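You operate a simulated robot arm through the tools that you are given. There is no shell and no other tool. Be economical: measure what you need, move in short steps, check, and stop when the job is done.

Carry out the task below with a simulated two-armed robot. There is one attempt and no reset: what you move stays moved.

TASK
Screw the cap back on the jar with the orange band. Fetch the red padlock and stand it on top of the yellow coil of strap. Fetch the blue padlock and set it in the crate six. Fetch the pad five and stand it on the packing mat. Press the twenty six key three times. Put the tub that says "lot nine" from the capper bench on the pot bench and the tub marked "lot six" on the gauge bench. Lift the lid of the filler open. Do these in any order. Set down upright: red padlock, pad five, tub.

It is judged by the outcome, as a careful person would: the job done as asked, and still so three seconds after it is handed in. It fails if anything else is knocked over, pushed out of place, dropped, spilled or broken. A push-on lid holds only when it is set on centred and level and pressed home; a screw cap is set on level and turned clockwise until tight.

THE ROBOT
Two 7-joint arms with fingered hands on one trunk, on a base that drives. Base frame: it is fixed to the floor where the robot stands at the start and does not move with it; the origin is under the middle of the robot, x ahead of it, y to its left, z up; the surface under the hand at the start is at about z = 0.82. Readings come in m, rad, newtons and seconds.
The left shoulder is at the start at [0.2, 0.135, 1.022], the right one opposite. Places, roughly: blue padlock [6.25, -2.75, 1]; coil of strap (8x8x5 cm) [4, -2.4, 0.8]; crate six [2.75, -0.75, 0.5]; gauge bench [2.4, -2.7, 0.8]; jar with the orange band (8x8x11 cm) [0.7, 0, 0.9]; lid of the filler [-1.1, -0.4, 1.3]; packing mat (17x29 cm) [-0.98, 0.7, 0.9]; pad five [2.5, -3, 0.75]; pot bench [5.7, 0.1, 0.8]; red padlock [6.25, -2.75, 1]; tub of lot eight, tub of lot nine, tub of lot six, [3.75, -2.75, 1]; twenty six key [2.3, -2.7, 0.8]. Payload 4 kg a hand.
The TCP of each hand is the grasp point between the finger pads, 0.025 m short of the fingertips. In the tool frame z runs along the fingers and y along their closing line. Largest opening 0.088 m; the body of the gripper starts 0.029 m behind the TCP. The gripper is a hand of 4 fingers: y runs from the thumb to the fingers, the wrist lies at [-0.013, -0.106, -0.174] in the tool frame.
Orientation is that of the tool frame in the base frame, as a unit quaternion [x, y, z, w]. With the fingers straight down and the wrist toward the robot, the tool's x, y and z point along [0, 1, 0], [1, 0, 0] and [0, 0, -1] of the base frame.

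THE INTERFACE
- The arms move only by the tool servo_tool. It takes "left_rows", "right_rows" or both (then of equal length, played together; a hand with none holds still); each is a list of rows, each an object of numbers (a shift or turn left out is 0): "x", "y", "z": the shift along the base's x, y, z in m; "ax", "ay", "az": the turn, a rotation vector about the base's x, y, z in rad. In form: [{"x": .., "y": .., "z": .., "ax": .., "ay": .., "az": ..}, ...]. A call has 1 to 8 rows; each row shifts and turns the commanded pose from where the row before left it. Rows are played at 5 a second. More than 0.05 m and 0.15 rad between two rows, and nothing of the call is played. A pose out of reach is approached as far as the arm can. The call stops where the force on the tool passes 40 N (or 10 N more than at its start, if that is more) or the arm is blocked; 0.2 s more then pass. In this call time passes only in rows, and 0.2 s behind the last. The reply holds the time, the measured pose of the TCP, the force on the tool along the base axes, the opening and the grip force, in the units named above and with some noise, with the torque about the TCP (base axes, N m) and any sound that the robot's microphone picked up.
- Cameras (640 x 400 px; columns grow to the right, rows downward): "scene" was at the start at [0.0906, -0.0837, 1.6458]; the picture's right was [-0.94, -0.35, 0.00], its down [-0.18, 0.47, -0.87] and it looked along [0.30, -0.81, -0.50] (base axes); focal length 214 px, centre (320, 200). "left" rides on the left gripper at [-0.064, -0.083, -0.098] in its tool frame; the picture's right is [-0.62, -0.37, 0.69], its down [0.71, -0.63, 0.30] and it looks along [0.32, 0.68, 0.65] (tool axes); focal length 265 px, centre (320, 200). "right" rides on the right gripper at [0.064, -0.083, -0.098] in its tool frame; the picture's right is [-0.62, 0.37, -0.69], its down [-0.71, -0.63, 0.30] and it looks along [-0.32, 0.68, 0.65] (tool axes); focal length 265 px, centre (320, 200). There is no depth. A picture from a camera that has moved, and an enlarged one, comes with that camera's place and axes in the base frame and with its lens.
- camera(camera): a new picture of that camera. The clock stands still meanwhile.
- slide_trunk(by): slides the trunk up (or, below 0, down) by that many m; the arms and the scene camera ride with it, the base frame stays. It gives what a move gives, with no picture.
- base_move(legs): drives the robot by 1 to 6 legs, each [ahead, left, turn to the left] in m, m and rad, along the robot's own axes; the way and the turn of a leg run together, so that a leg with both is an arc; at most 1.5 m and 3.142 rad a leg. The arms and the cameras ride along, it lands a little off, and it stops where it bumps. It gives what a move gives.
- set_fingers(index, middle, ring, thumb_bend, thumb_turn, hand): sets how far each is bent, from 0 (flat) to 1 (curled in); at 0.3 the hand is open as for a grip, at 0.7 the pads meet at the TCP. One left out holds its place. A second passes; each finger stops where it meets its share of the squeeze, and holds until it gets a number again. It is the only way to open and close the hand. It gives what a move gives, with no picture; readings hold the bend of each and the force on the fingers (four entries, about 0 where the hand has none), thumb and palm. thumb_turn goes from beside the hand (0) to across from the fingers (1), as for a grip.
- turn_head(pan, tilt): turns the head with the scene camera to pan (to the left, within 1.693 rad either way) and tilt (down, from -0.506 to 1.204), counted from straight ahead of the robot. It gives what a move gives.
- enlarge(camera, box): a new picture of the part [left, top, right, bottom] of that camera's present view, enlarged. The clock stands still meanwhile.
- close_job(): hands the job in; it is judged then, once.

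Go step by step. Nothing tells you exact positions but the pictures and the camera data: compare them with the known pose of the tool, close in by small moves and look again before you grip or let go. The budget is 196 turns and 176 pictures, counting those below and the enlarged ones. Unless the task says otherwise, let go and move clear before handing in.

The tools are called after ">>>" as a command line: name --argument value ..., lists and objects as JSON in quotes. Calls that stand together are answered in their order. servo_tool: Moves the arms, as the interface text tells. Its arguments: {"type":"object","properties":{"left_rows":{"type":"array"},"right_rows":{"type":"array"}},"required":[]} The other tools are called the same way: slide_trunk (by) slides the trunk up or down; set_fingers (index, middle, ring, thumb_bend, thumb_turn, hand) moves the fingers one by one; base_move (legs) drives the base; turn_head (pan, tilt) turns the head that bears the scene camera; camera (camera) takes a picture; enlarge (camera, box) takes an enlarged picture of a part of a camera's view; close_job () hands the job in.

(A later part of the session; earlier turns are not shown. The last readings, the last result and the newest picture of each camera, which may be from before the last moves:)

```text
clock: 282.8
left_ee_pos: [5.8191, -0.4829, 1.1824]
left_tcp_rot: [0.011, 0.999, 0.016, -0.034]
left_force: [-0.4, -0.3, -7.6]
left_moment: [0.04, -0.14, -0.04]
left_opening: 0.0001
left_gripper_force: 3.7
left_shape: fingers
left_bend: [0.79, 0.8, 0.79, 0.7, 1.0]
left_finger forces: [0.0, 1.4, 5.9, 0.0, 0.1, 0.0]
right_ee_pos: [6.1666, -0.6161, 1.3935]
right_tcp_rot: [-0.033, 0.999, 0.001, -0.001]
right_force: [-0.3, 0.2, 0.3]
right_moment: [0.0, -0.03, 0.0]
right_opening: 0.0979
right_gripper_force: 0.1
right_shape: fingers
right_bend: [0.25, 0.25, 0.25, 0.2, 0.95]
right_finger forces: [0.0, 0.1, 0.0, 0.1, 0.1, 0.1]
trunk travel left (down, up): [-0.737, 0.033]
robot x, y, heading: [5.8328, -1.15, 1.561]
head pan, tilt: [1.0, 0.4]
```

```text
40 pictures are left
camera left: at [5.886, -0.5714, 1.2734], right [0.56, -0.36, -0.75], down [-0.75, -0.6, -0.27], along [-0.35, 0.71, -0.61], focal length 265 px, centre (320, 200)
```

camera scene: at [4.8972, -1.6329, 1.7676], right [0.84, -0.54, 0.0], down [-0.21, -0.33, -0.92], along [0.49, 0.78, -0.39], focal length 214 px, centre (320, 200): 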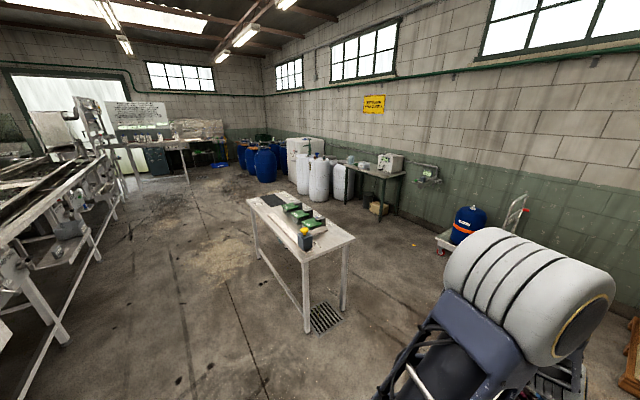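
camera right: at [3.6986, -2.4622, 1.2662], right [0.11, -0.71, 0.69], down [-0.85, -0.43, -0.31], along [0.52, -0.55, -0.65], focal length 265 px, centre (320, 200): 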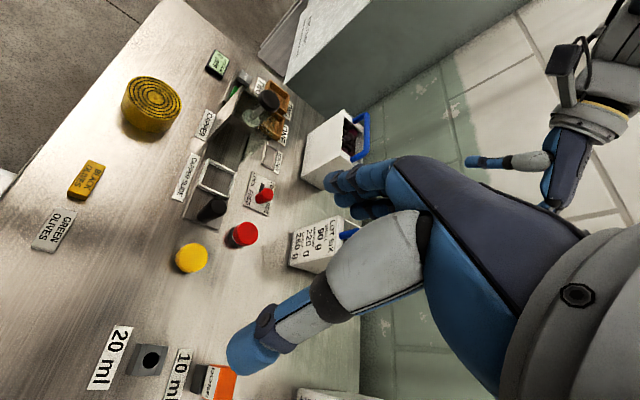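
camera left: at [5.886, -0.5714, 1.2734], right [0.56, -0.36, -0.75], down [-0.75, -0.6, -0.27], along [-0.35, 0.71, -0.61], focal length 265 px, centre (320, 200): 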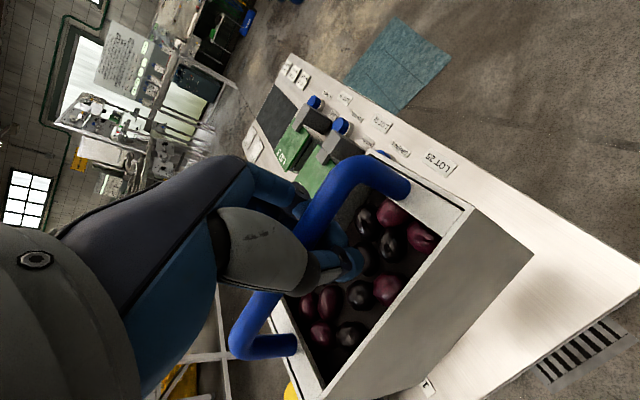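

>>> servo_tool --left_rows '[{"y": 0.033, "x": -0.015}, {"z": -0.045}, {"z": -0.045}, {"z": -0.045}, {"z": -0.03}, {"z": -0.01}]'

>>> servo_tool --left_rows '[{"z": -0.006}, {"z": -0.006}]'

>>> servo_tool --left_rows '[{"z": -0.004}, {"z": -0.004}]'

>>> camera --camera "left"

```text
clock: 283.7
left_ee_pos: [5.8154, -0.4453, 1.0683]
left_tcp_rot: [0.02, 0.999, 0.029, -0.028]
left_force: [8.3, 1.7, 1.4]
left_moment: [-0.14, -0.15, -0.01]
left_opening: 0.0
left_gripper_force: 10.4
left_shape: fingers
left_bend: [0.79, 0.8, 0.79, 0.71, 0.99]
left_finger forces: [2.6, 0.0, 7.0, 0.1, 12.8, 0.0]
right_ee_pos: [6.166, -0.6166, 1.3949]
right_tcp_rot: [-0.032, 0.999, 0.001, -0.001]
right_force: [-0.3, -0.9, 0.3]
right_moment: [0.0, 0.02, -0.03]
right_opening: 0.0977
right_gripper_force: 0.0
right_shape: fingers
right_bend: [0.25, 0.25, 0.25, 0.2, 0.95]
right_finger forces: [0.0, 0.1, 0.1, 0.0, 0.1, 0.0]
trunk travel left (down, up): [-0.737, 0.033]
robot x, y, heading: [5.8315, -1.1542, 1.56]
head pan, tilt: [1.0, 0.4]
stopped in row 4 (left hand): the force on the tool passed its limit at 48 N (the readings are from after the stop); the commanded pose is now the measured one
```

```text
clock: 284.5
left_ee_pos: [5.8218, -0.4432, 1.0582]
left_tcp_rot: [0.024, 0.999, 0.034, -0.025]
left_force: [9.7, 3.2, 2.1]
left_moment: [-0.11, -0.12, 0.02]
left_opening: 0.0
left_gripper_force: 13.4
left_shape: fingers
left_bend: [0.79, 0.8, 0.79, 0.72, 0.99]
left_finger forces: [2.4, 0.1, 7.1, 0.1, 17.5, 0.0]
right_ee_pos: [6.1682, -0.616, 1.3932]
right_tcp_rot: [-0.032, 0.999, 0.001, -0.001]
right_force: [0.2, 0.3, -0.2]
right_moment: [0.01, 0.01, 0.0]
right_opening: 0.0977
right_gripper_force: 0.2
right_shape: fingers
right_bend: [0.25, 0.25, 0.25, 0.2, 0.95]
right_finger forces: [0.0, 0.0, 0.1, 0.0, 0.0, 0.0]
trunk travel left (down, up): [-0.737, 0.033]
robot x, y, heading: [5.8305, -1.1528, 1.561]
head pan, tilt: [1.0, 0.4]
stopped in row 2 (left hand): the force on the tool passed its limit at 41 N (the readings are from after the stop); the commanded pose is now the measured one
```

```text
clock: 285.1
left_ee_pos: [5.8239, -0.4416, 1.0531]
left_tcp_rot: [0.026, 0.999, 0.037, -0.025]
left_force: [29.6, 9.9, 21.4]
left_moment: [-0.14, 0.0, -0.08]
left_opening: 0.0001
left_gripper_force: 27.1
left_shape: fingers
left_bend: [0.79, 0.8, 0.81, 0.72, 0.98]
left_finger forces: [1.3, 0.0, 25.0, 0.0, 27.6, 0.0]
right_ee_pos: [6.1688, -0.6156, 1.3948]
right_tcp_rot: [-0.031, 1.0, 0.001, -0.001]
right_force: [1.2, -0.3, 0.1]
right_moment: [-0.02, -0.01, 0.01]
right_opening: 0.098
right_gripper_force: 0.1
right_shape: fingers
right_bend: [0.25, 0.25, 0.25, 0.2, 0.95]
right_finger forces: [0.0, 0.0, 0.1, 0.0, 0.0, 0.0]
trunk travel left (down, up): [-0.737, 0.033]
robot x, y, heading: [5.8331, -1.1531, 1.554]
head pan, tilt: [1.0, 0.4]
```

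```text
39 pictures are left
camera left: at [5.887, -0.5353, 1.1416], right [0.57, -0.34, -0.75], down [-0.76, -0.57, -0.31], along [-0.32, 0.75, -0.58], focal length 265 px, centre (320, 200)
```

left: 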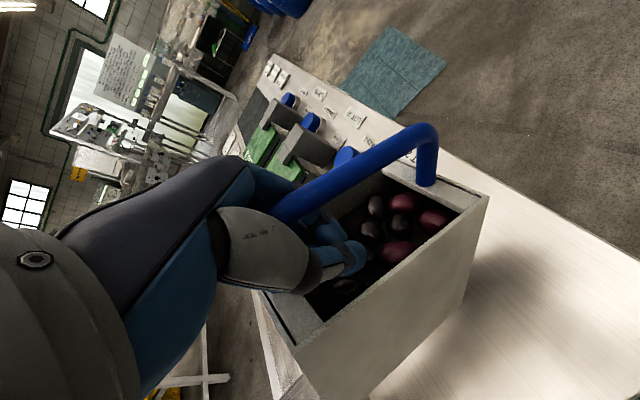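

Contact came much earlier than expected, so something is under the tub. I raise it a little and look from the head.

>>> servo_tool --left_rows '[{"z": 0.015}, {"z": 0.02}, {"z": 0.02}]'

>>> turn_head --pan 0.0 --tilt 0.8

>>> camera --camera "scene"

```text
clock: 285.9
left_ee_pos: [5.8162, -0.4448, 1.1041]
left_tcp_rot: [0.021, 0.999, 0.03, -0.027]
left_force: [-0.3, 0.6, -7.2]
left_moment: [0.0, -0.11, 0.02]
left_opening: 0.0
left_gripper_force: 3.6
left_shape: fingers
left_bend: [0.79, 0.8, 0.79, 0.7, 0.99]
left_finger forces: [0.1, 3.0, 4.1, 0.0, 0.1, 0.0]
right_ee_pos: [6.1669, -0.6164, 1.3927]
right_tcp_rot: [-0.032, 0.999, 0.001, -0.001]
right_force: [1.1, -0.3, 1.0]
right_moment: [0.01, -0.02, 0.02]
right_opening: 0.0978
right_gripper_force: 0.1
right_shape: fingers
right_bend: [0.25, 0.25, 0.25, 0.2, 0.95]
right_finger forces: [0.0, 0.0, 0.0, 0.1, 0.0, 0.1]
trunk travel left (down, up): [-0.737, 0.033]
robot x, y, heading: [5.8298, -1.1535, 1.563]
head pan, tilt: [1.0, 0.4]
```

```text
clock: 287.2
left_ee_pos: [5.8192, -0.4443, 1.1047]
left_tcp_rot: [0.021, 0.999, 0.032, -0.027]
left_force: [0.3, -0.3, -7.3]
left_moment: [0.0, -0.07, -0.03]
left_opening: 0.0
left_gripper_force: 2.8
left_shape: fingers
left_bend: [0.79, 0.79, 0.79, 0.7, 0.99]
left_finger forces: [0.0, 2.7, 3.6, 0.0, 0.1, 0.1]
right_ee_pos: [6.1685, -0.6158, 1.3935]
right_tcp_rot: [-0.032, 0.999, 0.001, -0.002]
right_force: [0.6, 0.0, -0.9]
right_moment: [0.0, 0.02, 0.01]
right_opening: 0.0978
right_gripper_force: 0.0
right_shape: fingers
right_bend: [0.25, 0.25, 0.25, 0.2, 0.95]
right_finger forces: [0.0, 0.0, 0.0, 0.1, 0.0, 0.1]
trunk travel left (down, up): [-0.737, 0.033]
robot x, y, heading: [5.8329, -1.1524, 1.563]
head pan, tilt: [0.0, 0.799]
```

```text
38 pictures are left
camera scene: at [5.8307, -1.0107, 1.7325], right [1.0, -0.01, 0.0], down [-0.01, -0.72, -0.7], along [0.01, 0.7, -0.72], focal length 214 px, centre (320, 200)
```

scene: 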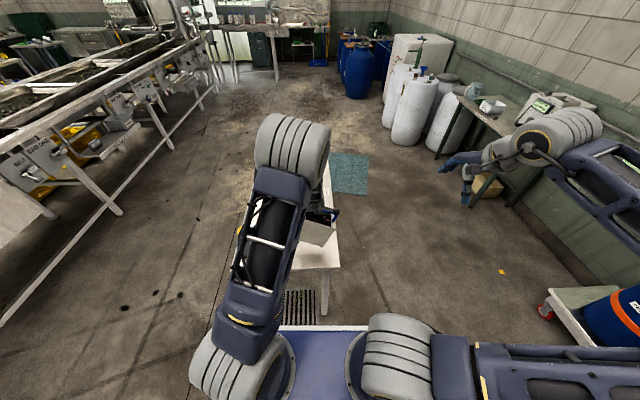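

>>> enlarge --camera "scene" --box '[220, 180, 370, 300]'

>>> camera --camera "left"

```text
3.33 times, centred on (295, 240) of scene
camera zoom: at [5.8307, -1.0107, 1.7325], right [1.0, -0.01, 0.0], down [-0.01, -0.72, -0.7], along [0.01, 0.7, -0.72], focal length 715 px, centre (403, 67)
```

zoom: 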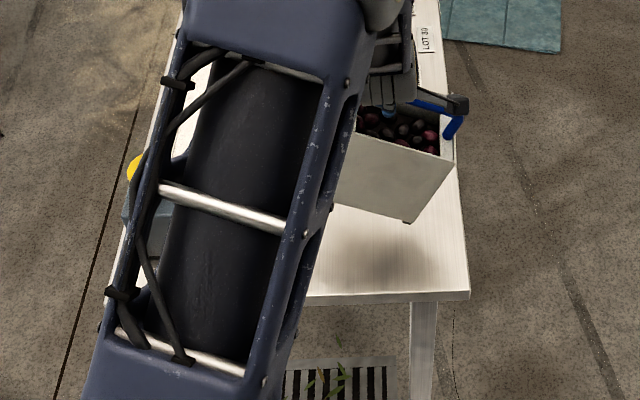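

```text
36 pictures are left
camera left: at [5.883, -0.5361, 1.1941], right [0.57, -0.35, -0.75], down [-0.76, -0.58, -0.3], along [-0.33, 0.74, -0.59], focal length 265 px, centre (320, 200)
```

left: 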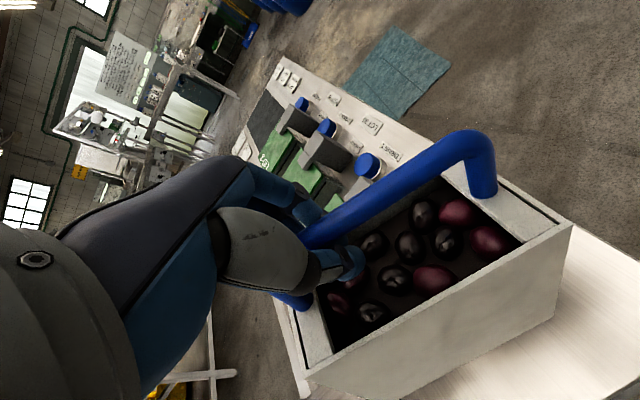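

The tub has shifted so I hold it near one end and it tilts. I move it 6 cm further in from the table edge and lower slowly so it levels itself on the table.

>>> servo_tool --left_rows '[{"x": -0.02, "y": -0.007}, {"x": -0.02, "y": -0.007}, {"x": -0.02, "y": -0.007}, {"z": -0.012}, {"z": -0.01}]'

>>> enlarge --camera "scene" --box '[220, 180, 370, 300]'

```text
clock: 288.4
left_ee_pos: [5.7665, -0.4599, 1.0907]
left_tcp_rot: [0.027, 0.998, 0.042, -0.023]
left_force: [6.8, -1.1, 10.4]
left_moment: [-0.12, -0.1, 0.03]
left_opening: 0.0
left_gripper_force: 12.4
left_shape: fingers
left_bend: [0.79, 0.8, 0.8, 0.71, 0.99]
left_finger forces: [0.1, 0.0, 4.1, 0.0, 20.4, 0.0]
right_ee_pos: [6.1688, -0.6169, 1.3952]
right_tcp_rot: [-0.033, 0.999, 0.0, -0.001]
right_force: [0.0, 0.1, -0.2]
right_moment: [0.04, 0.0, 0.02]
right_opening: 0.0979
right_gripper_force: 0.0
right_shape: fingers
right_bend: [0.25, 0.25, 0.25, 0.2, 0.95]
right_finger forces: [0.0, 0.0, 0.1, 0.0, 0.0, 0.0]
trunk travel left (down, up): [-0.737, 0.033]
robot x, y, heading: [5.8327, -1.1536, 1.558]
head pan, tilt: [0.0, 0.799]
stopped in row 5 (left hand): the force on the tool passed its limit at 44 N (the readings are from after the stop); the commanded pose is now the measured one
```

```text
3.33 times, centred on (295, 240) of scene
camera zoom: at [5.8315, -1.0116, 1.7326], right [1.0, -0.01, 0.0], down [-0.01, -0.72, -0.7], along [0.01, 0.7, -0.72], focal length 715 px, centre (403, 67)
```

zoom: 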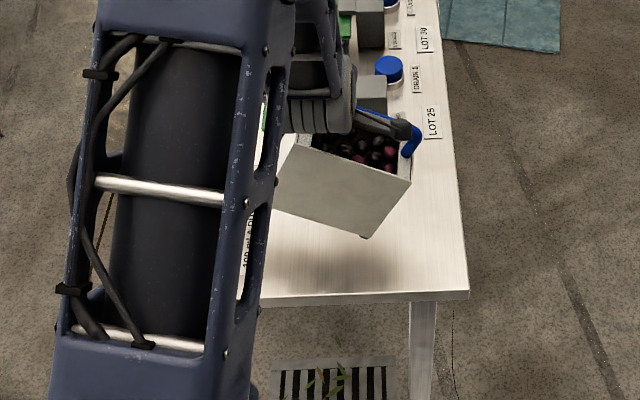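

Likely the tub fouls my own forearm because the hand is too close in. I raise it, shift the base right/back so the hand works further out to the left, then look.

>>> servo_tool --left_rows '[{"z": 0.02}, {"z": 0.03}, {"z": 0.03}, {"z": 0.03}]'

>>> base_move --legs '[[-0.1, -0.12, 0]]'

>>> servo_tool --left_rows '[{"x": -0.02, "y": 0.02}, {"x": -0.02, "y": 0.02}, {"x": -0.02, "y": 0.02}, {"x": -0.02, "y": 0.02}, {"x": -0.02, "y": 0.02}, {"x": -0.02}]'

>>> enlarge --camera "scene" --box '[200, 150, 360, 280]'

>>> camera --camera "left"

```text
clock: 289.4
left_ee_pos: [5.7629, -0.4611, 1.2007]
left_tcp_rot: [0.026, 0.999, 0.04, -0.024]
left_force: [-0.5, 0.0, -7.2]
left_moment: [-0.02, -0.06, 0.01]
left_opening: 0.0
left_gripper_force: 3.6
left_shape: fingers
left_bend: [0.79, 0.79, 0.79, 0.7, 0.99]
left_finger forces: [0.0, 2.9, 2.9, 0.0, 1.4, 0.0]
right_ee_pos: [6.1674, -0.6165, 1.3941]
right_tcp_rot: [-0.031, 1.0, 0.001, -0.001]
right_force: [0.9, -0.8, -0.2]
right_moment: [0.0, 0.01, 0.02]
right_opening: 0.0978
right_gripper_force: 0.0
right_shape: fingers
right_bend: [0.25, 0.25, 0.25, 0.2, 0.95]
right_finger forces: [0.0, 0.1, 0.1, 0.0, 0.0, 0.0]
trunk travel left (down, up): [-0.737, 0.033]
robot x, y, heading: [5.8273, -1.1537, 1.558]
head pan, tilt: [0.0, 0.799]
```

```text
clock: 290.8
left_ee_pos: [5.8847, -0.5635, 1.2002]
left_tcp_rot: [0.027, 0.999, 0.041, -0.025]
left_force: [-0.2, 0.3, -7.2]
left_moment: [0.05, -0.07, 0.0]
left_opening: 0.0005
left_gripper_force: 3.6
left_shape: fingers
left_bend: [0.79, 0.79, 0.79, 0.7, 0.99]
left_finger forces: [0.0, 3.1, 3.9, 0.1, 1.2, 0.0]
right_ee_pos: [6.2882, -0.7188, 1.3934]
right_tcp_rot: [-0.031, 1.0, 0.001, 0.0]
right_force: [-0.2, -0.2, 0.1]
right_moment: [0.01, 0.01, 0.01]
right_opening: 0.0978
right_gripper_force: 0.1
right_shape: fingers
right_bend: [0.25, 0.25, 0.25, 0.2, 0.95]
right_finger forces: [0.1, 0.0, 0.0, 0.0, 0.1, 0.0]
trunk travel left (down, up): [-0.737, 0.033]
robot x, y, heading: [5.9538, -1.2546, 1.553]
head pan, tilt: [0.0, 0.799]
```

```text
clock: 292.2
left_ee_pos: [5.7635, -0.4619, 1.2008]
left_tcp_rot: [0.025, 0.999, 0.041, -0.025]
left_force: [-1.2, 0.5, -8.0]
left_moment: [0.02, 0.03, -0.03]
left_opening: 0.0002
left_gripper_force: 7.7
left_shape: fingers
left_bend: [0.79, 0.79, 0.8, 0.7, 0.99]
left_finger forces: [10.0, 2.3, 2.2, 0.0, 1.2, 0.1]
right_ee_pos: [6.2883, -0.7192, 1.3932]
right_tcp_rot: [-0.032, 0.999, 0.001, -0.001]
right_force: [0.7, 0.5, -0.5]
right_moment: [0.01, 0.0, -0.01]
right_opening: 0.0977
right_gripper_force: 0.0
right_shape: fingers
right_bend: [0.25, 0.25, 0.25, 0.2, 0.95]
right_finger forces: [0.0, 0.0, 0.0, 0.0, 0.0, 0.0]
trunk travel left (down, up): [-0.737, 0.033]
robot x, y, heading: [5.9494, -1.259, 1.556]
head pan, tilt: [0.0, 0.799]
```

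```text
3.08 times, centred on (280, 215) of scene
camera zoom: at [5.9509, -1.1134, 1.7325], right [1.0, -0.01, 0.0], down [-0.01, -0.72, -0.7], along [0.01, 0.7, -0.72], focal length 660 px, centre (443, 154)
```

zoom: 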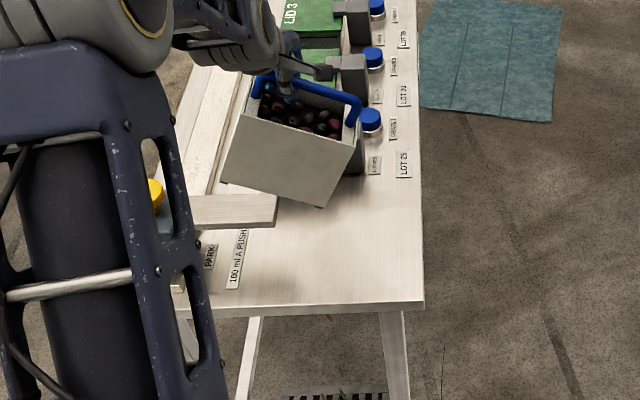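

```text
33 pictures are left
camera left: at [5.8271, -0.5569, 1.2881], right [0.57, -0.34, -0.75], down [-0.76, -0.57, -0.32], along [-0.32, 0.75, -0.58], focal length 265 px, centre (320, 200)
```

left: 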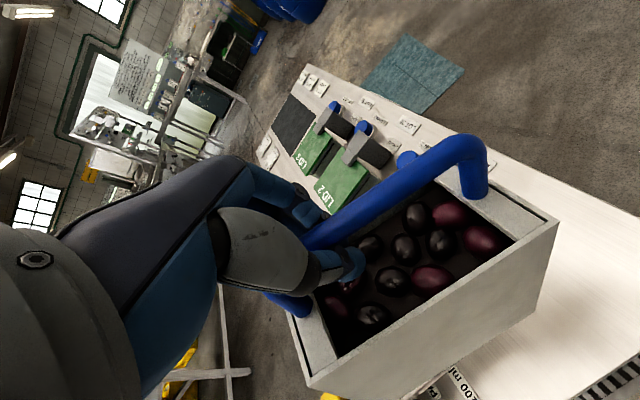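

Now it's clear: a raised metal arm (z ≈ 0.94, ending at x ≈ 5.70) was under the tub's left end. I'll turn the tub so its long side runs along y and set it at about (5.83, −0.42), clear of that arm.

>>> servo_tool --left_rows '[{"z": 0.02, "x": 0.008}, {"z": 0.02, "x": 0.008}, {"az": -0.13, "x": 0.008, "y": 0.004}, {"az": -0.13, "x": 0.008, "y": 0.004}, {"az": -0.13, "x": 0.008, "y": 0.004}, {"az": -0.13, "x": 0.008, "y": 0.004}, {"az": -0.13, "x": 0.007, "y": 0.004}, {"az": -0.13, "x": 0.007, "y": 0.004}]'

>>> servo_tool --left_rows '[{"az": -0.13}, {"az": -0.13}, {"az": -0.13}, {"az": -0.13}, {"az": -0.1}]'

>>> enlarge --camera "scene" --box '[200, 150, 360, 280]'

```text
clock: 294.0
left_ee_pos: [5.8259, -0.4385, 1.2405]
left_tcp_rot: [0.406, 0.913, 0.047, -0.006]
left_force: [0.8, 0.7, -7.7]
left_moment: [-0.04, -0.08, 0.03]
left_opening: 0.0
left_gripper_force: 3.3
left_shape: fingers
left_bend: [0.79, 0.79, 0.79, 0.7, 0.99]
left_finger forces: [0.0, 2.6, 3.3, 0.0, 1.6, 0.0]
right_ee_pos: [6.2879, -0.7201, 1.3941]
right_tcp_rot: [-0.032, 1.0, 0.0, -0.001]
right_force: [-0.3, 1.2, 0.4]
right_moment: [-0.04, -0.01, 0.0]
right_opening: 0.0977
right_gripper_force: 0.0
right_shape: fingers
right_bend: [0.25, 0.25, 0.25, 0.2, 0.95]
right_finger forces: [0.0, 0.0, 0.0, 0.1, 0.0, 0.0]
trunk travel left (down, up): [-0.737, 0.033]
robot x, y, heading: [5.9504, -1.2541, 1.56]
head pan, tilt: [0.0, 0.799]
```

```text
clock: 295.2
left_ee_pos: [5.8256, -0.4399, 1.24]
left_tcp_rot: [0.664, 0.746, 0.047, 0.008]
left_force: [-1.2, -1.4, -7.8]
left_moment: [-0.04, -0.05, 0.02]
left_opening: 0.0001
left_gripper_force: 7.8
left_shape: fingers
left_bend: [0.79, 0.79, 0.79, 0.7, 0.99]
left_finger forces: [8.2, 2.6, 3.2, 0.0, 1.4, 0.1]
right_ee_pos: [6.2886, -0.7193, 1.3935]
right_tcp_rot: [-0.031, 1.0, 0.001, -0.001]
right_force: [0.1, 0.2, 0.7]
right_moment: [-0.04, 0.0, 0.02]
right_opening: 0.0977
right_gripper_force: 0.1
right_shape: fingers
right_bend: [0.25, 0.25, 0.25, 0.2, 0.95]
right_finger forces: [0.0, 0.0, 0.0, 0.1, 0.1, 0.1]
trunk travel left (down, up): [-0.737, 0.033]
robot x, y, heading: [5.9507, -1.2572, 1.559]
head pan, tilt: [0.0, 0.799]
```

```text
3.08 times, centred on (280, 215) of scene
camera zoom: at [5.9505, -1.1135, 1.7325], right [1.0, -0.01, 0.0], down [-0.01, -0.72, -0.7], along [0.01, 0.7, -0.72], focal length 660 px, centre (443, 154)
```

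zoom: 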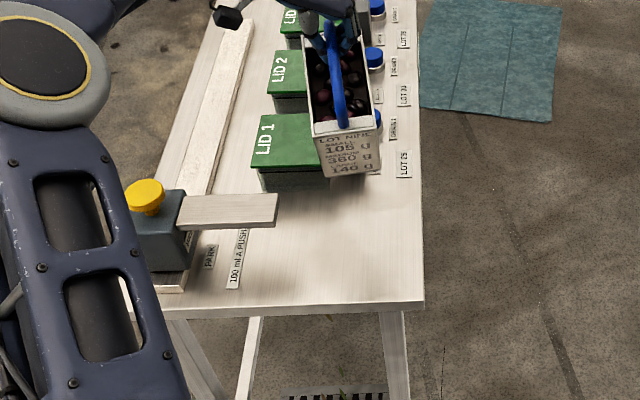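

Good clear view now. I lower the tub until its near edge touches, then ease it level by moving down and away.

>>> servo_tool --left_rows '[{"y": 0.015, "z": -0.03}, {"z": -0.04}, {"z": -0.04}, {"z": -0.04}, {"z": -0.03}, {"z": -0.015}]'

>>> servo_tool --left_rows '[{"z": -0.008}, {"z": -0.008}]'

>>> enlarge --camera "scene" --box '[240, 150, 360, 250]'

```text
clock: 296.6
left_ee_pos: [5.8258, -0.423, 1.0447]
left_tcp_rot: [0.665, 0.746, 0.047, 0.008]
left_force: [-0.1, 0.5, -6.5]
left_moment: [-0.04, -0.07, -0.02]
left_opening: 0.0
left_gripper_force: 8.0
left_shape: fingers
left_bend: [0.79, 0.79, 0.79, 0.7, 1.0]
left_finger forces: [8.5, 2.3, 3.1, 0.1, 1.6, 0.1]
right_ee_pos: [6.2891, -0.7185, 1.3944]
right_tcp_rot: [-0.032, 0.999, 0.0, -0.001]
right_force: [-0.2, 0.1, 0.3]
right_moment: [-0.02, 0.05, -0.03]
right_opening: 0.0979
right_gripper_force: 0.1
right_shape: fingers
right_bend: [0.25, 0.25, 0.25, 0.2, 0.95]
right_finger forces: [0.0, 0.0, 0.0, 0.0, 0.0, 0.0]
trunk travel left (down, up): [-0.737, 0.033]
robot x, y, heading: [5.9499, -1.2556, 1.556]
head pan, tilt: [0.0, 0.799]
```

```text
clock: 297.2
left_ee_pos: [5.8259, -0.4236, 1.0287]
left_tcp_rot: [0.664, 0.746, 0.046, 0.009]
left_force: [-0.2, 0.1, -7.0]
left_moment: [-0.08, -0.04, 0.0]
left_opening: 0.0
left_gripper_force: 3.7
left_shape: fingers
left_bend: [0.79, 0.79, 0.79, 0.7, 1.0]
left_finger forces: [0.0, 2.5, 3.9, 0.0, 1.3, 0.0]
right_ee_pos: [6.2878, -0.719, 1.3941]
right_tcp_rot: [-0.031, 1.0, 0.001, -0.001]
right_force: [-0.2, 0.0, -0.2]
right_moment: [-0.01, 0.01, 0.02]
right_opening: 0.0979
right_gripper_force: 0.1
right_shape: fingers
right_bend: [0.25, 0.25, 0.25, 0.2, 0.95]
right_finger forces: [0.1, 0.1, 0.0, 0.0, 0.1, 0.0]
trunk travel left (down, up): [-0.737, 0.033]
robot x, y, heading: [5.9491, -1.2602, 1.558]
head pan, tilt: [0.0, 0.799]
```

```text
4.00 times, centred on (300, 200) of scene
camera zoom: at [5.9507, -1.1134, 1.7325], right [1.0, -0.01, 0.0], down [-0.01, -0.72, -0.7], along [0.01, 0.7, -0.72], focal length 858 px, centre (400, 200)
```

zoom: 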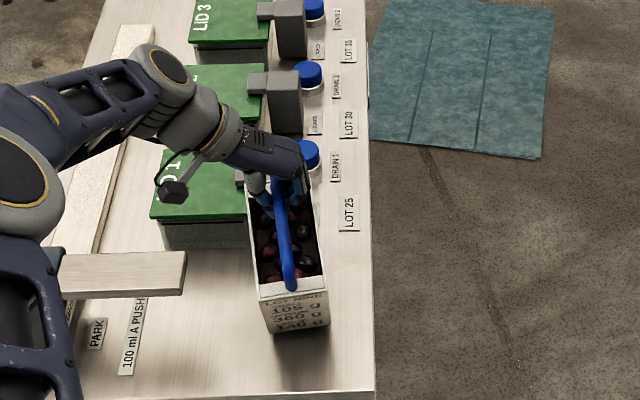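

>>> servo_tool --left_rows '[{"z": -0.008}, {"z": -0.006, "y": 0.003}]'

>>> servo_tool --left_rows '[{"z": -0.006, "y": 0.006}, {"z": -0.006, "y": 0.008}]'

>>> servo_tool --left_rows '[{"z": -0.005, "y": 0.009}, {"z": -0.005, "y": 0.009}]'

```text
clock: 297.8
left_ee_pos: [5.8268, -0.4193, 1.0161]
left_tcp_rot: [0.664, 0.747, 0.047, 0.008]
left_force: [0.9, 2.2, -1.0]
left_moment: [-0.02, 0.01, 0.01]
left_opening: 0.0004
left_gripper_force: 1.1
left_shape: fingers
left_bend: [0.79, 0.8, 0.8, 0.7, 1.0]
left_finger forces: [0.5, 0.2, 1.1, 0.0, 0.0, 0.0]
right_ee_pos: [6.2891, -0.7187, 1.3947]
right_tcp_rot: [-0.031, 1.0, 0.001, -0.001]
right_force: [0.3, 0.2, 0.2]
right_moment: [0.04, 0.03, -0.01]
right_opening: 0.098
right_gripper_force: 0.0
right_shape: fingers
right_bend: [0.25, 0.25, 0.25, 0.2, 0.95]
right_finger forces: [0.0, 0.0, 0.0, 0.1, 0.0, 0.1]
trunk travel left (down, up): [-0.737, 0.033]
robot x, y, heading: [5.9484, -1.2542, 1.559]
head pan, tilt: [0.0, 0.799]
```

```text
clock: 298.4
left_ee_pos: [5.8276, -0.4075, 1.004]
left_tcp_rot: [0.663, 0.747, 0.047, 0.008]
left_force: [0.2, 1.3, -2.1]
left_moment: [-0.04, -0.02, 0.0]
left_opening: 0.0002
left_gripper_force: 1.4
left_shape: fingers
left_bend: [0.79, 0.8, 0.79, 0.7, 1.0]
left_finger forces: [0.1, 0.0, 2.6, 0.0, 0.0, 0.0]
right_ee_pos: [6.2886, -0.7195, 1.3939]
right_tcp_rot: [-0.032, 1.0, 0.001, -0.001]
right_force: [0.6, -0.2, 0.1]
right_moment: [-0.04, 0.01, 0.01]
right_opening: 0.0979
right_gripper_force: 0.0
right_shape: fingers
right_bend: [0.25, 0.25, 0.25, 0.2, 0.95]
right_finger forces: [0.1, 0.1, 0.1, 0.1, 0.1, 0.0]
trunk travel left (down, up): [-0.737, 0.033]
robot x, y, heading: [5.9495, -1.2567, 1.554]
head pan, tilt: [0.0, 0.799]
```

```text
clock: 299.0
left_ee_pos: [5.8256, -0.3894, 0.9924]
left_tcp_rot: [0.663, 0.747, 0.047, 0.009]
left_force: [0.4, 1.5, -3.9]
left_moment: [-0.08, -0.05, -0.03]
left_opening: 0.0001
left_gripper_force: 1.8
left_shape: fingers
left_bend: [0.79, 0.8, 0.79, 0.7, 1.0]
left_finger forces: [0.0, 0.0, 3.7, 0.1, 0.1, 0.1]
right_ee_pos: [6.2883, -0.7186, 1.3953]
right_tcp_rot: [-0.031, 1.0, 0.001, -0.001]
right_force: [0.6, -0.7, 0.3]
right_moment: [0.04, 0.0, 0.02]
right_opening: 0.0977
right_gripper_force: 0.0
right_shape: fingers
right_bend: [0.25, 0.25, 0.25, 0.2, 0.95]
right_finger forces: [0.0, 0.0, 0.0, 0.1, 0.0, 0.0]
trunk travel left (down, up): [-0.737, 0.033]
robot x, y, heading: [5.9506, -1.2512, 1.556]
head pan, tilt: [0.0, 0.799]
```

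>>> servo_tool --left_rows '[{"z": -0.006, "y": 0.005}, {"z": -0.005, "y": 0.002}]'

>>> servo_tool --left_rows '[{"z": -0.005}]'

>>> enlarge --camera "scene" --box '[240, 150, 360, 250]'

```text
clock: 299.8
left_ee_pos: [5.8247, -0.381, 0.9906]
left_tcp_rot: [0.662, 0.748, 0.052, 0.007]
left_force: [-1.1, -2.6, 13.6]
left_moment: [-0.24, 0.15, 0.02]
left_opening: 0.0
left_gripper_force: 12.6
left_shape: fingers
left_bend: [0.79, 0.8, 0.8, 0.72, 0.99]
left_finger forces: [0.1, 0.0, 0.7, 0.0, 24.2, 0.0]
right_ee_pos: [6.2878, -0.7195, 1.3946]
right_tcp_rot: [-0.031, 1.0, 0.0, 0.0]
right_force: [0.0, 0.4, 0.9]
right_moment: [0.0, 0.04, -0.03]
right_opening: 0.0976
right_gripper_force: 0.0
right_shape: fingers
right_bend: [0.25, 0.25, 0.25, 0.2, 0.95]
right_finger forces: [0.0, 0.1, 0.0, 0.0, 0.1, 0.0]
trunk travel left (down, up): [-0.737, 0.033]
robot x, y, heading: [5.9471, -1.2524, 1.56]
head pan, tilt: [0.0, 0.799]
stopped in row 2 (left hand): the force on the tool passed its limit at 42 N (the readings are from after the stop); the commanded pose is now the measured one
```

```text
clock: 300.4
left_ee_pos: [5.824, -0.3784, 0.9886]
left_tcp_rot: [0.659, 0.75, 0.056, 0.006]
left_force: [1.2, -2.9, 12.9]
left_moment: [-0.2, 0.1, -0.02]
left_opening: 0.0
left_gripper_force: 12.5
left_shape: fingers
left_bend: [0.79, 0.8, 0.8, 0.72, 0.99]
left_finger forces: [0.0, 0.0, 1.4, 0.1, 22.8, 0.0]
right_ee_pos: [6.2878, -0.7207, 1.3941]
right_tcp_rot: [-0.032, 0.999, 0.001, -0.001]
right_force: [0.3, -0.1, 0.2]
right_moment: [-0.02, 0.0, 0.01]
right_opening: 0.0976
right_gripper_force: 0.1
right_shape: fingers
right_bend: [0.25, 0.25, 0.25, 0.2, 0.95]
right_finger forces: [0.0, 0.0, 0.1, 0.0, 0.0, 0.1]
trunk travel left (down, up): [-0.737, 0.033]
robot x, y, heading: [5.9507, -1.2581, 1.554]
head pan, tilt: [0.0, 0.799]
stopped in row 1 (left hand): the force on the tool passed its limit at 41 N (the readings are from after the stop); the commanded pose is now the measured one
```

```text
4.00 times, centred on (300, 200) of scene
camera zoom: at [5.9507, -1.1147, 1.7322], right [1.0, -0.01, 0.0], down [-0.01, -0.72, -0.7], along [0.01, 0.7, -0.72], focal length 858 px, centre (400, 200)
```

zoom: 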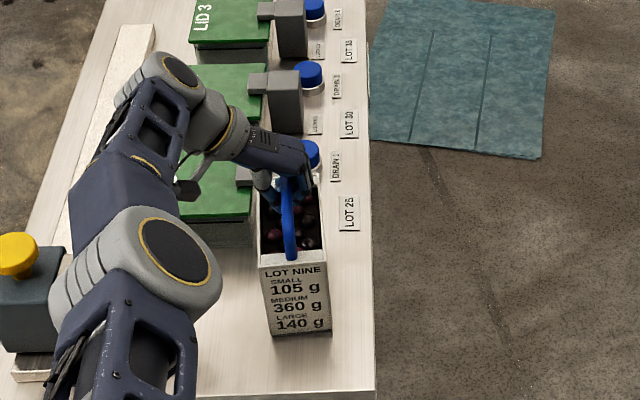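

The tub stands upright now. I relieve the pressure, check that no weight hangs on the hand, and release.

>>> servo_tool --left_rows '[{"z": 0.005}]'

>>> camera --camera "left"

```text
clock: 300.8
left_ee_pos: [5.8248, -0.3787, 0.9904]
left_tcp_rot: [0.661, 0.749, 0.053, 0.004]
left_force: [0.0, 1.3, -2.7]
left_moment: [-0.08, 0.0, 0.0]
left_opening: 0.0003
left_gripper_force: 0.9
left_shape: fingers
left_bend: [0.79, 0.8, 0.8, 0.71, 0.99]
left_finger forces: [0.0, 0.1, 2.2, 0.1, 0.0, 0.0]
right_ee_pos: [6.2872, -0.7196, 1.3933]
right_tcp_rot: [-0.032, 0.999, 0.0, -0.001]
right_force: [0.8, -0.8, -0.2]
right_moment: [0.0, 0.02, 0.02]
right_opening: 0.0981
right_gripper_force: 0.0
right_shape: fingers
right_bend: [0.25, 0.25, 0.25, 0.2, 0.95]
right_finger forces: [0.1, 0.1, 0.0, 0.0, 0.0, 0.1]
trunk travel left (down, up): [-0.737, 0.033]
robot x, y, heading: [5.9518, -1.2575, 1.56]
head pan, tilt: [0.0, 0.799]
```

```text
29 pictures are left
camera left: at [5.7411, -0.4599, 1.0777], right [-0.23, -0.61, -0.76], down [-0.69, 0.65, -0.31], along [0.69, 0.45, -0.57], focal length 265 px, centre (320, 200)
```

left: 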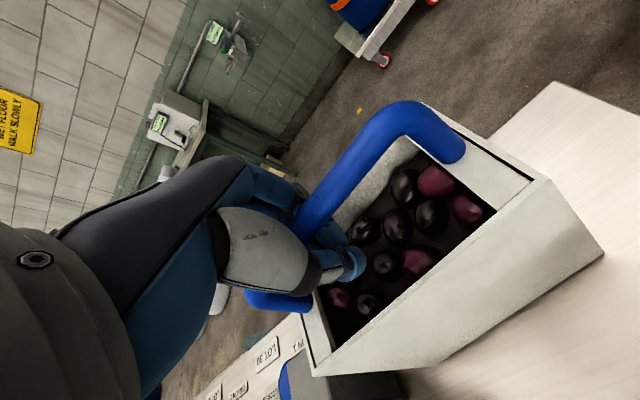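

The tub's far end rests on the LID 1 holder, so it isn't flat. I lift it slightly, bring it about 4–5 cm nearer, and lower again.

>>> servo_tool --left_rows '[{"z": 0.015}, {"z": 0.02}, {"z": 0.02}, {"y": -0.025}, {"y": -0.025}, {"y": -0.026}, {"z": -0.012}, {"z": -0.008}]'

>>> servo_tool --left_rows '[{"z": -0.008, "y": 0.002}, {"z": -0.006, "y": 0.005}, {"z": -0.006, "y": 0.006}]'

>>> enlarge --camera "scene" --box '[240, 150, 360, 250]'

```text
clock: 302.6
left_ee_pos: [5.8244, -0.4538, 1.0272]
left_tcp_rot: [0.66, 0.749, 0.054, 0.005]
left_force: [0.6, -1.0, -7.3]
left_moment: [-0.12, -0.01, -0.02]
left_opening: 0.0002
left_gripper_force: 2.6
left_shape: fingers
left_bend: [0.79, 0.8, 0.79, 0.7, 0.99]
left_finger forces: [0.0, 2.4, 3.7, 0.1, 0.0, 0.1]
right_ee_pos: [6.2875, -0.7188, 1.3928]
right_tcp_rot: [-0.031, 1.0, 0.001, -0.001]
right_force: [-0.3, 0.1, -0.8]
right_moment: [-0.03, 0.01, -0.01]
right_opening: 0.098
right_gripper_force: 0.1
right_shape: fingers
right_bend: [0.25, 0.25, 0.25, 0.2, 0.95]
right_finger forces: [0.0, 0.0, 0.0, 0.1, 0.0, 0.0]
trunk travel left (down, up): [-0.737, 0.033]
robot x, y, heading: [5.9549, -1.257, 1.559]
head pan, tilt: [0.0, 0.799]
```

```text
clock: 303.4
left_ee_pos: [5.8239, -0.4416, 1.007]
left_tcp_rot: [0.661, 0.748, 0.054, 0.005]
left_force: [0.4, 2.0, -1.1]
left_moment: [-0.04, 0.0, -0.02]
left_opening: 0.0002
left_gripper_force: 1.0
left_shape: fingers
left_bend: [0.79, 0.8, 0.8, 0.7, 0.99]
left_finger forces: [0.1, 0.2, 2.2, 0.0, 0.0, 0.1]
right_ee_pos: [6.2881, -0.7193, 1.3951]
right_tcp_rot: [-0.032, 0.999, 0.001, -0.001]
right_force: [0.3, -0.3, -0.5]
right_moment: [0.0, 0.0, 0.01]
right_opening: 0.0978
right_gripper_force: 0.0
right_shape: fingers
right_bend: [0.25, 0.25, 0.25, 0.2, 0.95]
right_finger forces: [0.0, 0.0, 0.1, 0.0, 0.0, 0.0]
trunk travel left (down, up): [-0.737, 0.033]
robot x, y, heading: [5.9475, -1.2553, 1.554]
head pan, tilt: [0.0, 0.799]
```

```text
4.00 times, centred on (300, 200) of scene
camera zoom: at [5.9506, -1.1138, 1.7326], right [1.0, -0.01, 0.0], down [-0.01, -0.72, -0.7], along [0.01, 0.7, -0.72], focal length 858 px, centre (400, 200)
```

zoom: 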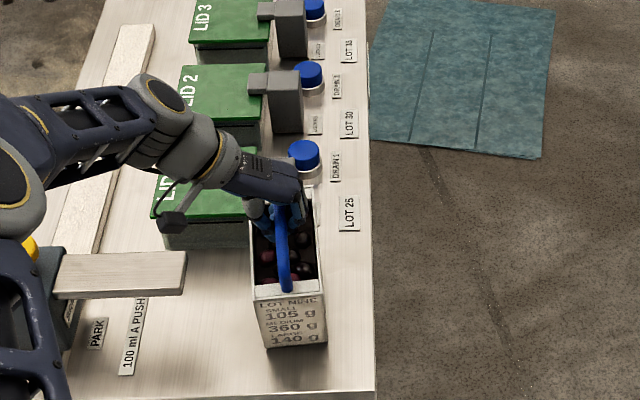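

>>> servo_tool --left_rows '[{"z": 0.008}, {"y": -0.02}, {"y": -0.018}, {"z": -0.008}, {"z": -0.005, "y": 0.005}, {"z": -0.005, "y": 0.005}]'

>>> servo_tool --left_rows '[{"z": -0.005, "y": 0.006}, {"z": -0.005, "y": 0.006}]'

>>> servo_tool --left_rows '[{"z": -0.004, "y": 0.004}, {"z": -0.004, "y": 0.003}]'

```text
clock: 304.8
left_ee_pos: [5.824, -0.4715, 0.9973]
left_tcp_rot: [0.661, 0.749, 0.053, 0.005]
left_force: [0.0, 0.4, -4.2]
left_moment: [-0.08, 0.01, -0.03]
left_opening: 0.0001
left_gripper_force: 2.3
left_shape: fingers
left_bend: [0.79, 0.8, 0.79, 0.7, 0.99]
left_finger forces: [0.0, 0.1, 4.8, 0.1, 0.1, 0.0]
right_ee_pos: [6.2883, -0.7197, 1.3944]
right_tcp_rot: [-0.032, 0.999, 0.001, 0.0]
right_force: [0.0, 0.1, 0.7]
right_moment: [-0.02, -0.01, 0.0]
right_opening: 0.0974
right_gripper_force: 0.0
right_shape: fingers
right_bend: [0.25, 0.25, 0.25, 0.2, 0.95]
right_finger forces: [0.1, 0.1, 0.0, 0.0, 0.1, 0.0]
trunk travel left (down, up): [-0.737, 0.033]
robot x, y, heading: [5.9522, -1.256, 1.562]
head pan, tilt: [0.0, 0.799]
```

```text
clock: 305.4
left_ee_pos: [5.8249, -0.4568, 0.9903]
left_tcp_rot: [0.66, 0.749, 0.055, 0.005]
left_force: [-0.4, -4.6, 10.6]
left_moment: [-0.16, 0.09, 0.01]
left_opening: 0.0
left_gripper_force: 11.5
left_shape: fingers
left_bend: [0.79, 0.8, 0.8, 0.71, 0.99]
left_finger forces: [0.1, 0.0, 0.7, 0.1, 20.9, 0.0]
right_ee_pos: [6.2884, -0.7205, 1.3942]
right_tcp_rot: [-0.031, 1.0, 0.001, 0.0]
right_force: [-0.4, 0.0, -0.2]
right_moment: [0.01, -0.05, 0.02]
right_opening: 0.0978
right_gripper_force: 0.1
right_shape: fingers
right_bend: [0.25, 0.25, 0.25, 0.2, 0.95]
right_finger forces: [0.0, 0.0, 0.0, 0.0, 0.0, 0.1]
trunk travel left (down, up): [-0.737, 0.033]
robot x, y, heading: [5.9504, -1.2564, 1.561]
head pan, tilt: [0.0, 0.799]
```

```text
clock: 305.9
left_ee_pos: [5.824, -0.4507, 0.9901]
left_tcp_rot: [0.659, 0.75, 0.058, 0.004]
left_force: [0.2, -4.4, 15.5]
left_moment: [-0.22, 0.14, -0.03]
left_opening: 0.0001
left_gripper_force: 13.5
left_shape: fingers
left_bend: [0.79, 0.8, 0.8, 0.72, 0.98]
left_finger forces: [0.0, 0.0, 0.9, 0.1, 25.8, 0.1]
right_ee_pos: [6.2882, -0.7207, 1.3939]
right_tcp_rot: [-0.031, 1.0, 0.001, 0.0]
right_force: [-0.5, -0.4, -0.5]
right_moment: [-0.01, 0.01, -0.02]
right_opening: 0.0979
right_gripper_force: 0.1
right_shape: fingers
right_bend: [0.25, 0.25, 0.25, 0.2, 0.95]
right_finger forces: [0.0, 0.0, 0.0, 0.1, 0.0, 0.1]
trunk travel left (down, up): [-0.737, 0.033]
robot x, y, heading: [5.9496, -1.2562, 1.556]
head pan, tilt: [0.0, 0.799]
stopped in row 2 (left hand): the force on the tool passed its limit at 44 N (the readings are from after the stop); the commanded pose is now the measured one
```

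It bottoms at the same height again, so it stands on the table top. I relieve the pressure and check.

>>> servo_tool --left_rows '[{"z": 0.002}]'

>>> camera --camera "left"

```text
clock: 306.3
left_ee_pos: [5.8237, -0.4503, 0.9898]
left_tcp_rot: [0.659, 0.75, 0.058, 0.003]
left_force: [0.0, -2.5, 12.2]
left_moment: [-0.22, 0.12, 0.04]
left_opening: 0.0
left_gripper_force: 12.4
left_shape: fingers
left_bend: [0.79, 0.8, 0.8, 0.72, 0.98]
left_finger forces: [0.1, 0.1, 0.7, 0.0, 23.7, 0.0]
right_ee_pos: [6.2874, -0.7205, 1.3944]
right_tcp_rot: [-0.032, 0.999, 0.0, -0.001]
right_force: [0.7, 0.1, 0.8]
right_moment: [0.0, 0.0, -0.03]
right_opening: 0.0977
right_gripper_force: 0.0
right_shape: fingers
right_bend: [0.25, 0.25, 0.25, 0.2, 0.95]
right_finger forces: [0.0, 0.0, 0.0, 0.0, 0.0, 0.0]
trunk travel left (down, up): [-0.737, 0.033]
robot x, y, heading: [5.9497, -1.2556, 1.561]
head pan, tilt: [0.0, 0.799]
```

```text
27 pictures are left
camera left: at [5.7402, -0.5323, 1.0759], right [-0.23, -0.6, -0.76], down [-0.69, 0.65, -0.31], along [0.69, 0.46, -0.57], focal length 265 px, centre (320, 200)
```

left: 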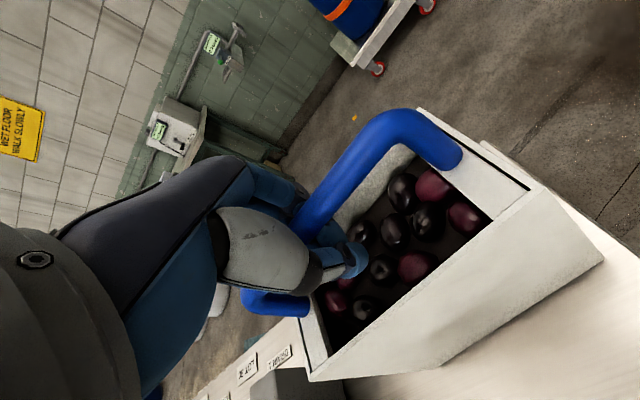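

Flat on the table. Releasing and lifting straight up.

>>> servo_tool --left_rows '[{"z": 0.004}]'

>>> set_fingers --hand "left" --index 0.35 --middle 0.35 --ring 0.35 --thumb_bend 0.3

>>> servo_tool --left_rows '[{"z": 0.02}, {"z": 0.03}, {"z": 0.04}, {"z": 0.04}, {"z": 0.04}, {"z": 0.04}]'

>>> enlarge --camera "scene" --box '[230, 140, 360, 250]'

```text
clock: 306.7
left_ee_pos: [5.8232, -0.4511, 0.9921]
left_tcp_rot: [0.659, 0.75, 0.055, 0.004]
left_force: [0.3, -0.4, -2.9]
left_moment: [-0.04, 0.0, 0.02]
left_opening: 0.0002
left_gripper_force: 1.7
left_shape: fingers
left_bend: [0.79, 0.8, 0.79, 0.7, 0.98]
left_finger forces: [0.0, 0.0, 3.2, 0.1, 0.0, 0.1]
right_ee_pos: [6.2876, -0.7185, 1.3938]
right_tcp_rot: [-0.031, 1.0, 0.001, -0.001]
right_force: [-0.5, 0.1, -0.4]
right_moment: [0.0, 0.01, 0.0]
right_opening: 0.0979
right_gripper_force: 0.1
right_shape: fingers
right_bend: [0.25, 0.25, 0.25, 0.2, 0.95]
right_finger forces: [0.0, 0.1, 0.0, 0.0, 0.1, 0.0]
trunk travel left (down, up): [-0.737, 0.033]
robot x, y, heading: [5.9541, -1.2565, 1.556]
head pan, tilt: [0.0, 0.799]
```

```text
clock: 307.7
left_ee_pos: [5.8235, -0.4505, 0.9942]
left_tcp_rot: [0.659, 0.75, 0.057, 0.004]
left_force: [0.0, 0.5, -0.5]
left_moment: [0.01, 0.0, -0.02]
left_opening: 0.0792
left_gripper_force: 0.1
left_shape: fingers
left_bend: [0.35, 0.35, 0.35, 0.3, 0.96]
left_finger forces: [0.0, 0.0, 0.0, 0.1, 0.0, 0.1]
right_ee_pos: [6.2874, -0.7201, 1.3939]
right_tcp_rot: [-0.032, 0.999, 0.001, -0.001]
right_force: [1.0, 0.6, -0.4]
right_moment: [0.01, -0.01, -0.02]
right_opening: 0.0978
right_gripper_force: 0.1
right_shape: fingers
right_bend: [0.25, 0.25, 0.25, 0.2, 0.95]
right_finger forces: [0.1, 0.0, 0.0, 0.0, 0.0, 0.1]
trunk travel left (down, up): [-0.737, 0.033]
robot x, y, heading: [5.9477, -1.261, 1.557]
head pan, tilt: [0.0, 0.799]
```

```text
clock: 309.1
left_ee_pos: [5.8235, -0.4505, 1.2041]
left_tcp_rot: [0.659, 0.75, 0.057, 0.004]
left_force: [0.6, 0.4, -0.2]
left_moment: [0.01, 0.01, 0.01]
left_opening: 0.0793
left_gripper_force: 0.1
left_shape: fingers
left_bend: [0.35, 0.35, 0.35, 0.3, 0.96]
left_finger forces: [0.1, 0.0, 0.0, 0.1, 0.0, 0.0]
right_ee_pos: [6.2879, -0.7195, 1.3939]
right_tcp_rot: [-0.032, 0.999, 0.002, -0.001]
right_force: [0.0, -0.3, 0.6]
right_moment: [-0.03, 0.02, 0.0]
right_opening: 0.098
right_gripper_force: 0.1
right_shape: fingers
right_bend: [0.25, 0.25, 0.25, 0.2, 0.95]
right_finger forces: [0.0, 0.0, 0.0, 0.1, 0.0, 0.0]
trunk travel left (down, up): [-0.737, 0.033]
robot x, y, heading: [5.9491, -1.2571, 1.557]
head pan, tilt: [0.0, 0.799]
```

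```text
3.64 times, centred on (295, 195) of scene
camera zoom: at [5.9504, -1.1137, 1.7324], right [1.0, -0.01, 0.0], down [-0.01, -0.72, -0.7], along [0.01, 0.7, -0.72], focal length 780 px, centre (411, 218)
```

zoom: 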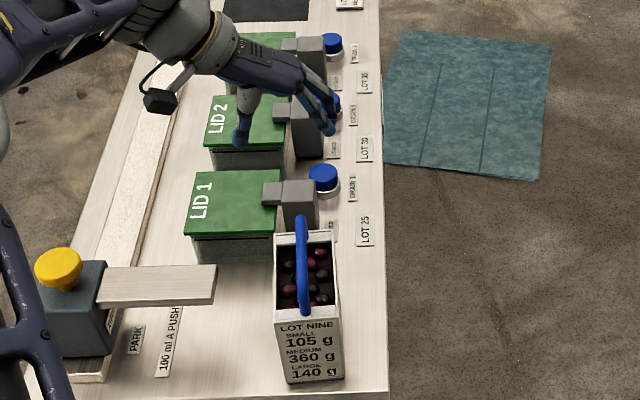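

LOT NINE stands on the pot bench. Next the padlocks at about (6.25, −2.75): back off, turn round and look.

>>> base_move --legs '[[-0.3, 0, 0], [0, 0, 1.57], [0, 0, 1.57], [0, 0.15, 0]]'

>>> turn_head --pan 0.0 --tilt 0.5

>>> camera --camera "scene"

```text
clock: 319.7
left_ee_pos: [6.1983, -2.373, 1.2035]
left_tcp_rot: [0.739, -0.672, -0.005, 0.056]
left_force: [-1.5, -0.4, -0.2]
left_moment: [0.01, -0.03, 0.02]
left_opening: 0.0794
left_gripper_force: 0.0
left_shape: fingers
left_bend: [0.35, 0.35, 0.35, 0.3, 0.96]
left_finger forces: [0.0, 0.1, 0.1, 0.0, 0.1, 0.0]
right_ee_pos: [5.7417, -2.0884, 1.394]
right_tcp_rot: [1.0, 0.015, 0.001, 0.001]
right_force: [0.7, 0.3, 0.6]
right_moment: [0.01, -0.03, -0.01]
right_opening: 0.0975
right_gripper_force: 0.1
right_shape: fingers
right_bend: [0.25, 0.25, 0.25, 0.2, 0.95]
right_finger forces: [0.1, 0.0, 0.0, 0.0, 0.0, 0.1]
trunk travel left (down, up): [-0.737, 0.033]
robot x, y, heading: [6.0995, -1.5659, -1.618]
head pan, tilt: [0.0, 0.799]
```

```text
clock: 320.5
left_ee_pos: [6.1989, -2.3733, 1.204]
left_tcp_rot: [0.739, -0.671, -0.005, 0.057]
left_force: [0.3, 0.1, 0.8]
left_moment: [0.01, 0.0, -0.02]
left_opening: 0.0793
left_gripper_force: 0.0
left_shape: fingers
left_bend: [0.35, 0.35, 0.35, 0.3, 0.96]
left_finger forces: [0.0, 0.0, 0.0, 0.0, 0.0, 0.0]
right_ee_pos: [5.7435, -2.0873, 1.3938]
right_tcp_rot: [1.0, 0.015, 0.001, 0.001]
right_force: [-0.4, -0.1, 0.6]
right_moment: [0.02, 0.0, -0.02]
right_opening: 0.098
right_gripper_force: 0.0
right_shape: fingers
right_bend: [0.25, 0.25, 0.25, 0.2, 0.95]
right_finger forces: [0.0, 0.0, 0.1, 0.1, 0.1, 0.1]
trunk travel left (down, up): [-0.737, 0.033]
robot x, y, heading: [6.0981, -1.563, -1.621]
head pan, tilt: [0.0, 0.499]
```

```text
25 pictures are left
camera scene: at [6.0897, -1.7138, 1.7584], right [-1.0, 0.05, 0.0], down [0.02, 0.48, -0.88], along [-0.04, -0.88, -0.48], focal length 214 px, centre (320, 200)
```

scene: 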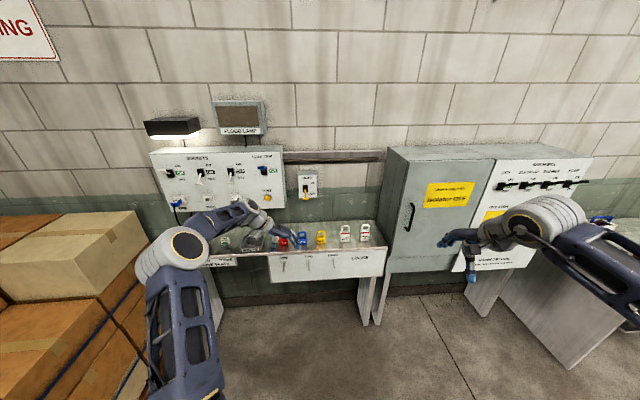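

>>> enlarge --camera "scene" --box '[245, 205, 395, 285]'

```text
4.27 times, centred on (320, 245) of scene
camera zoom: at [6.0897, -1.7138, 1.7584], right [-1.0, 0.05, 0.0], down [0.02, 0.48, -0.88], along [-0.04, -0.88, -0.48], focal length 915 px, centre (320, 8)
```

zoom: 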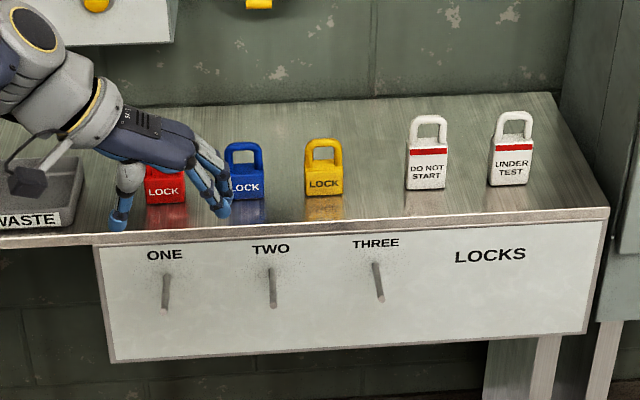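

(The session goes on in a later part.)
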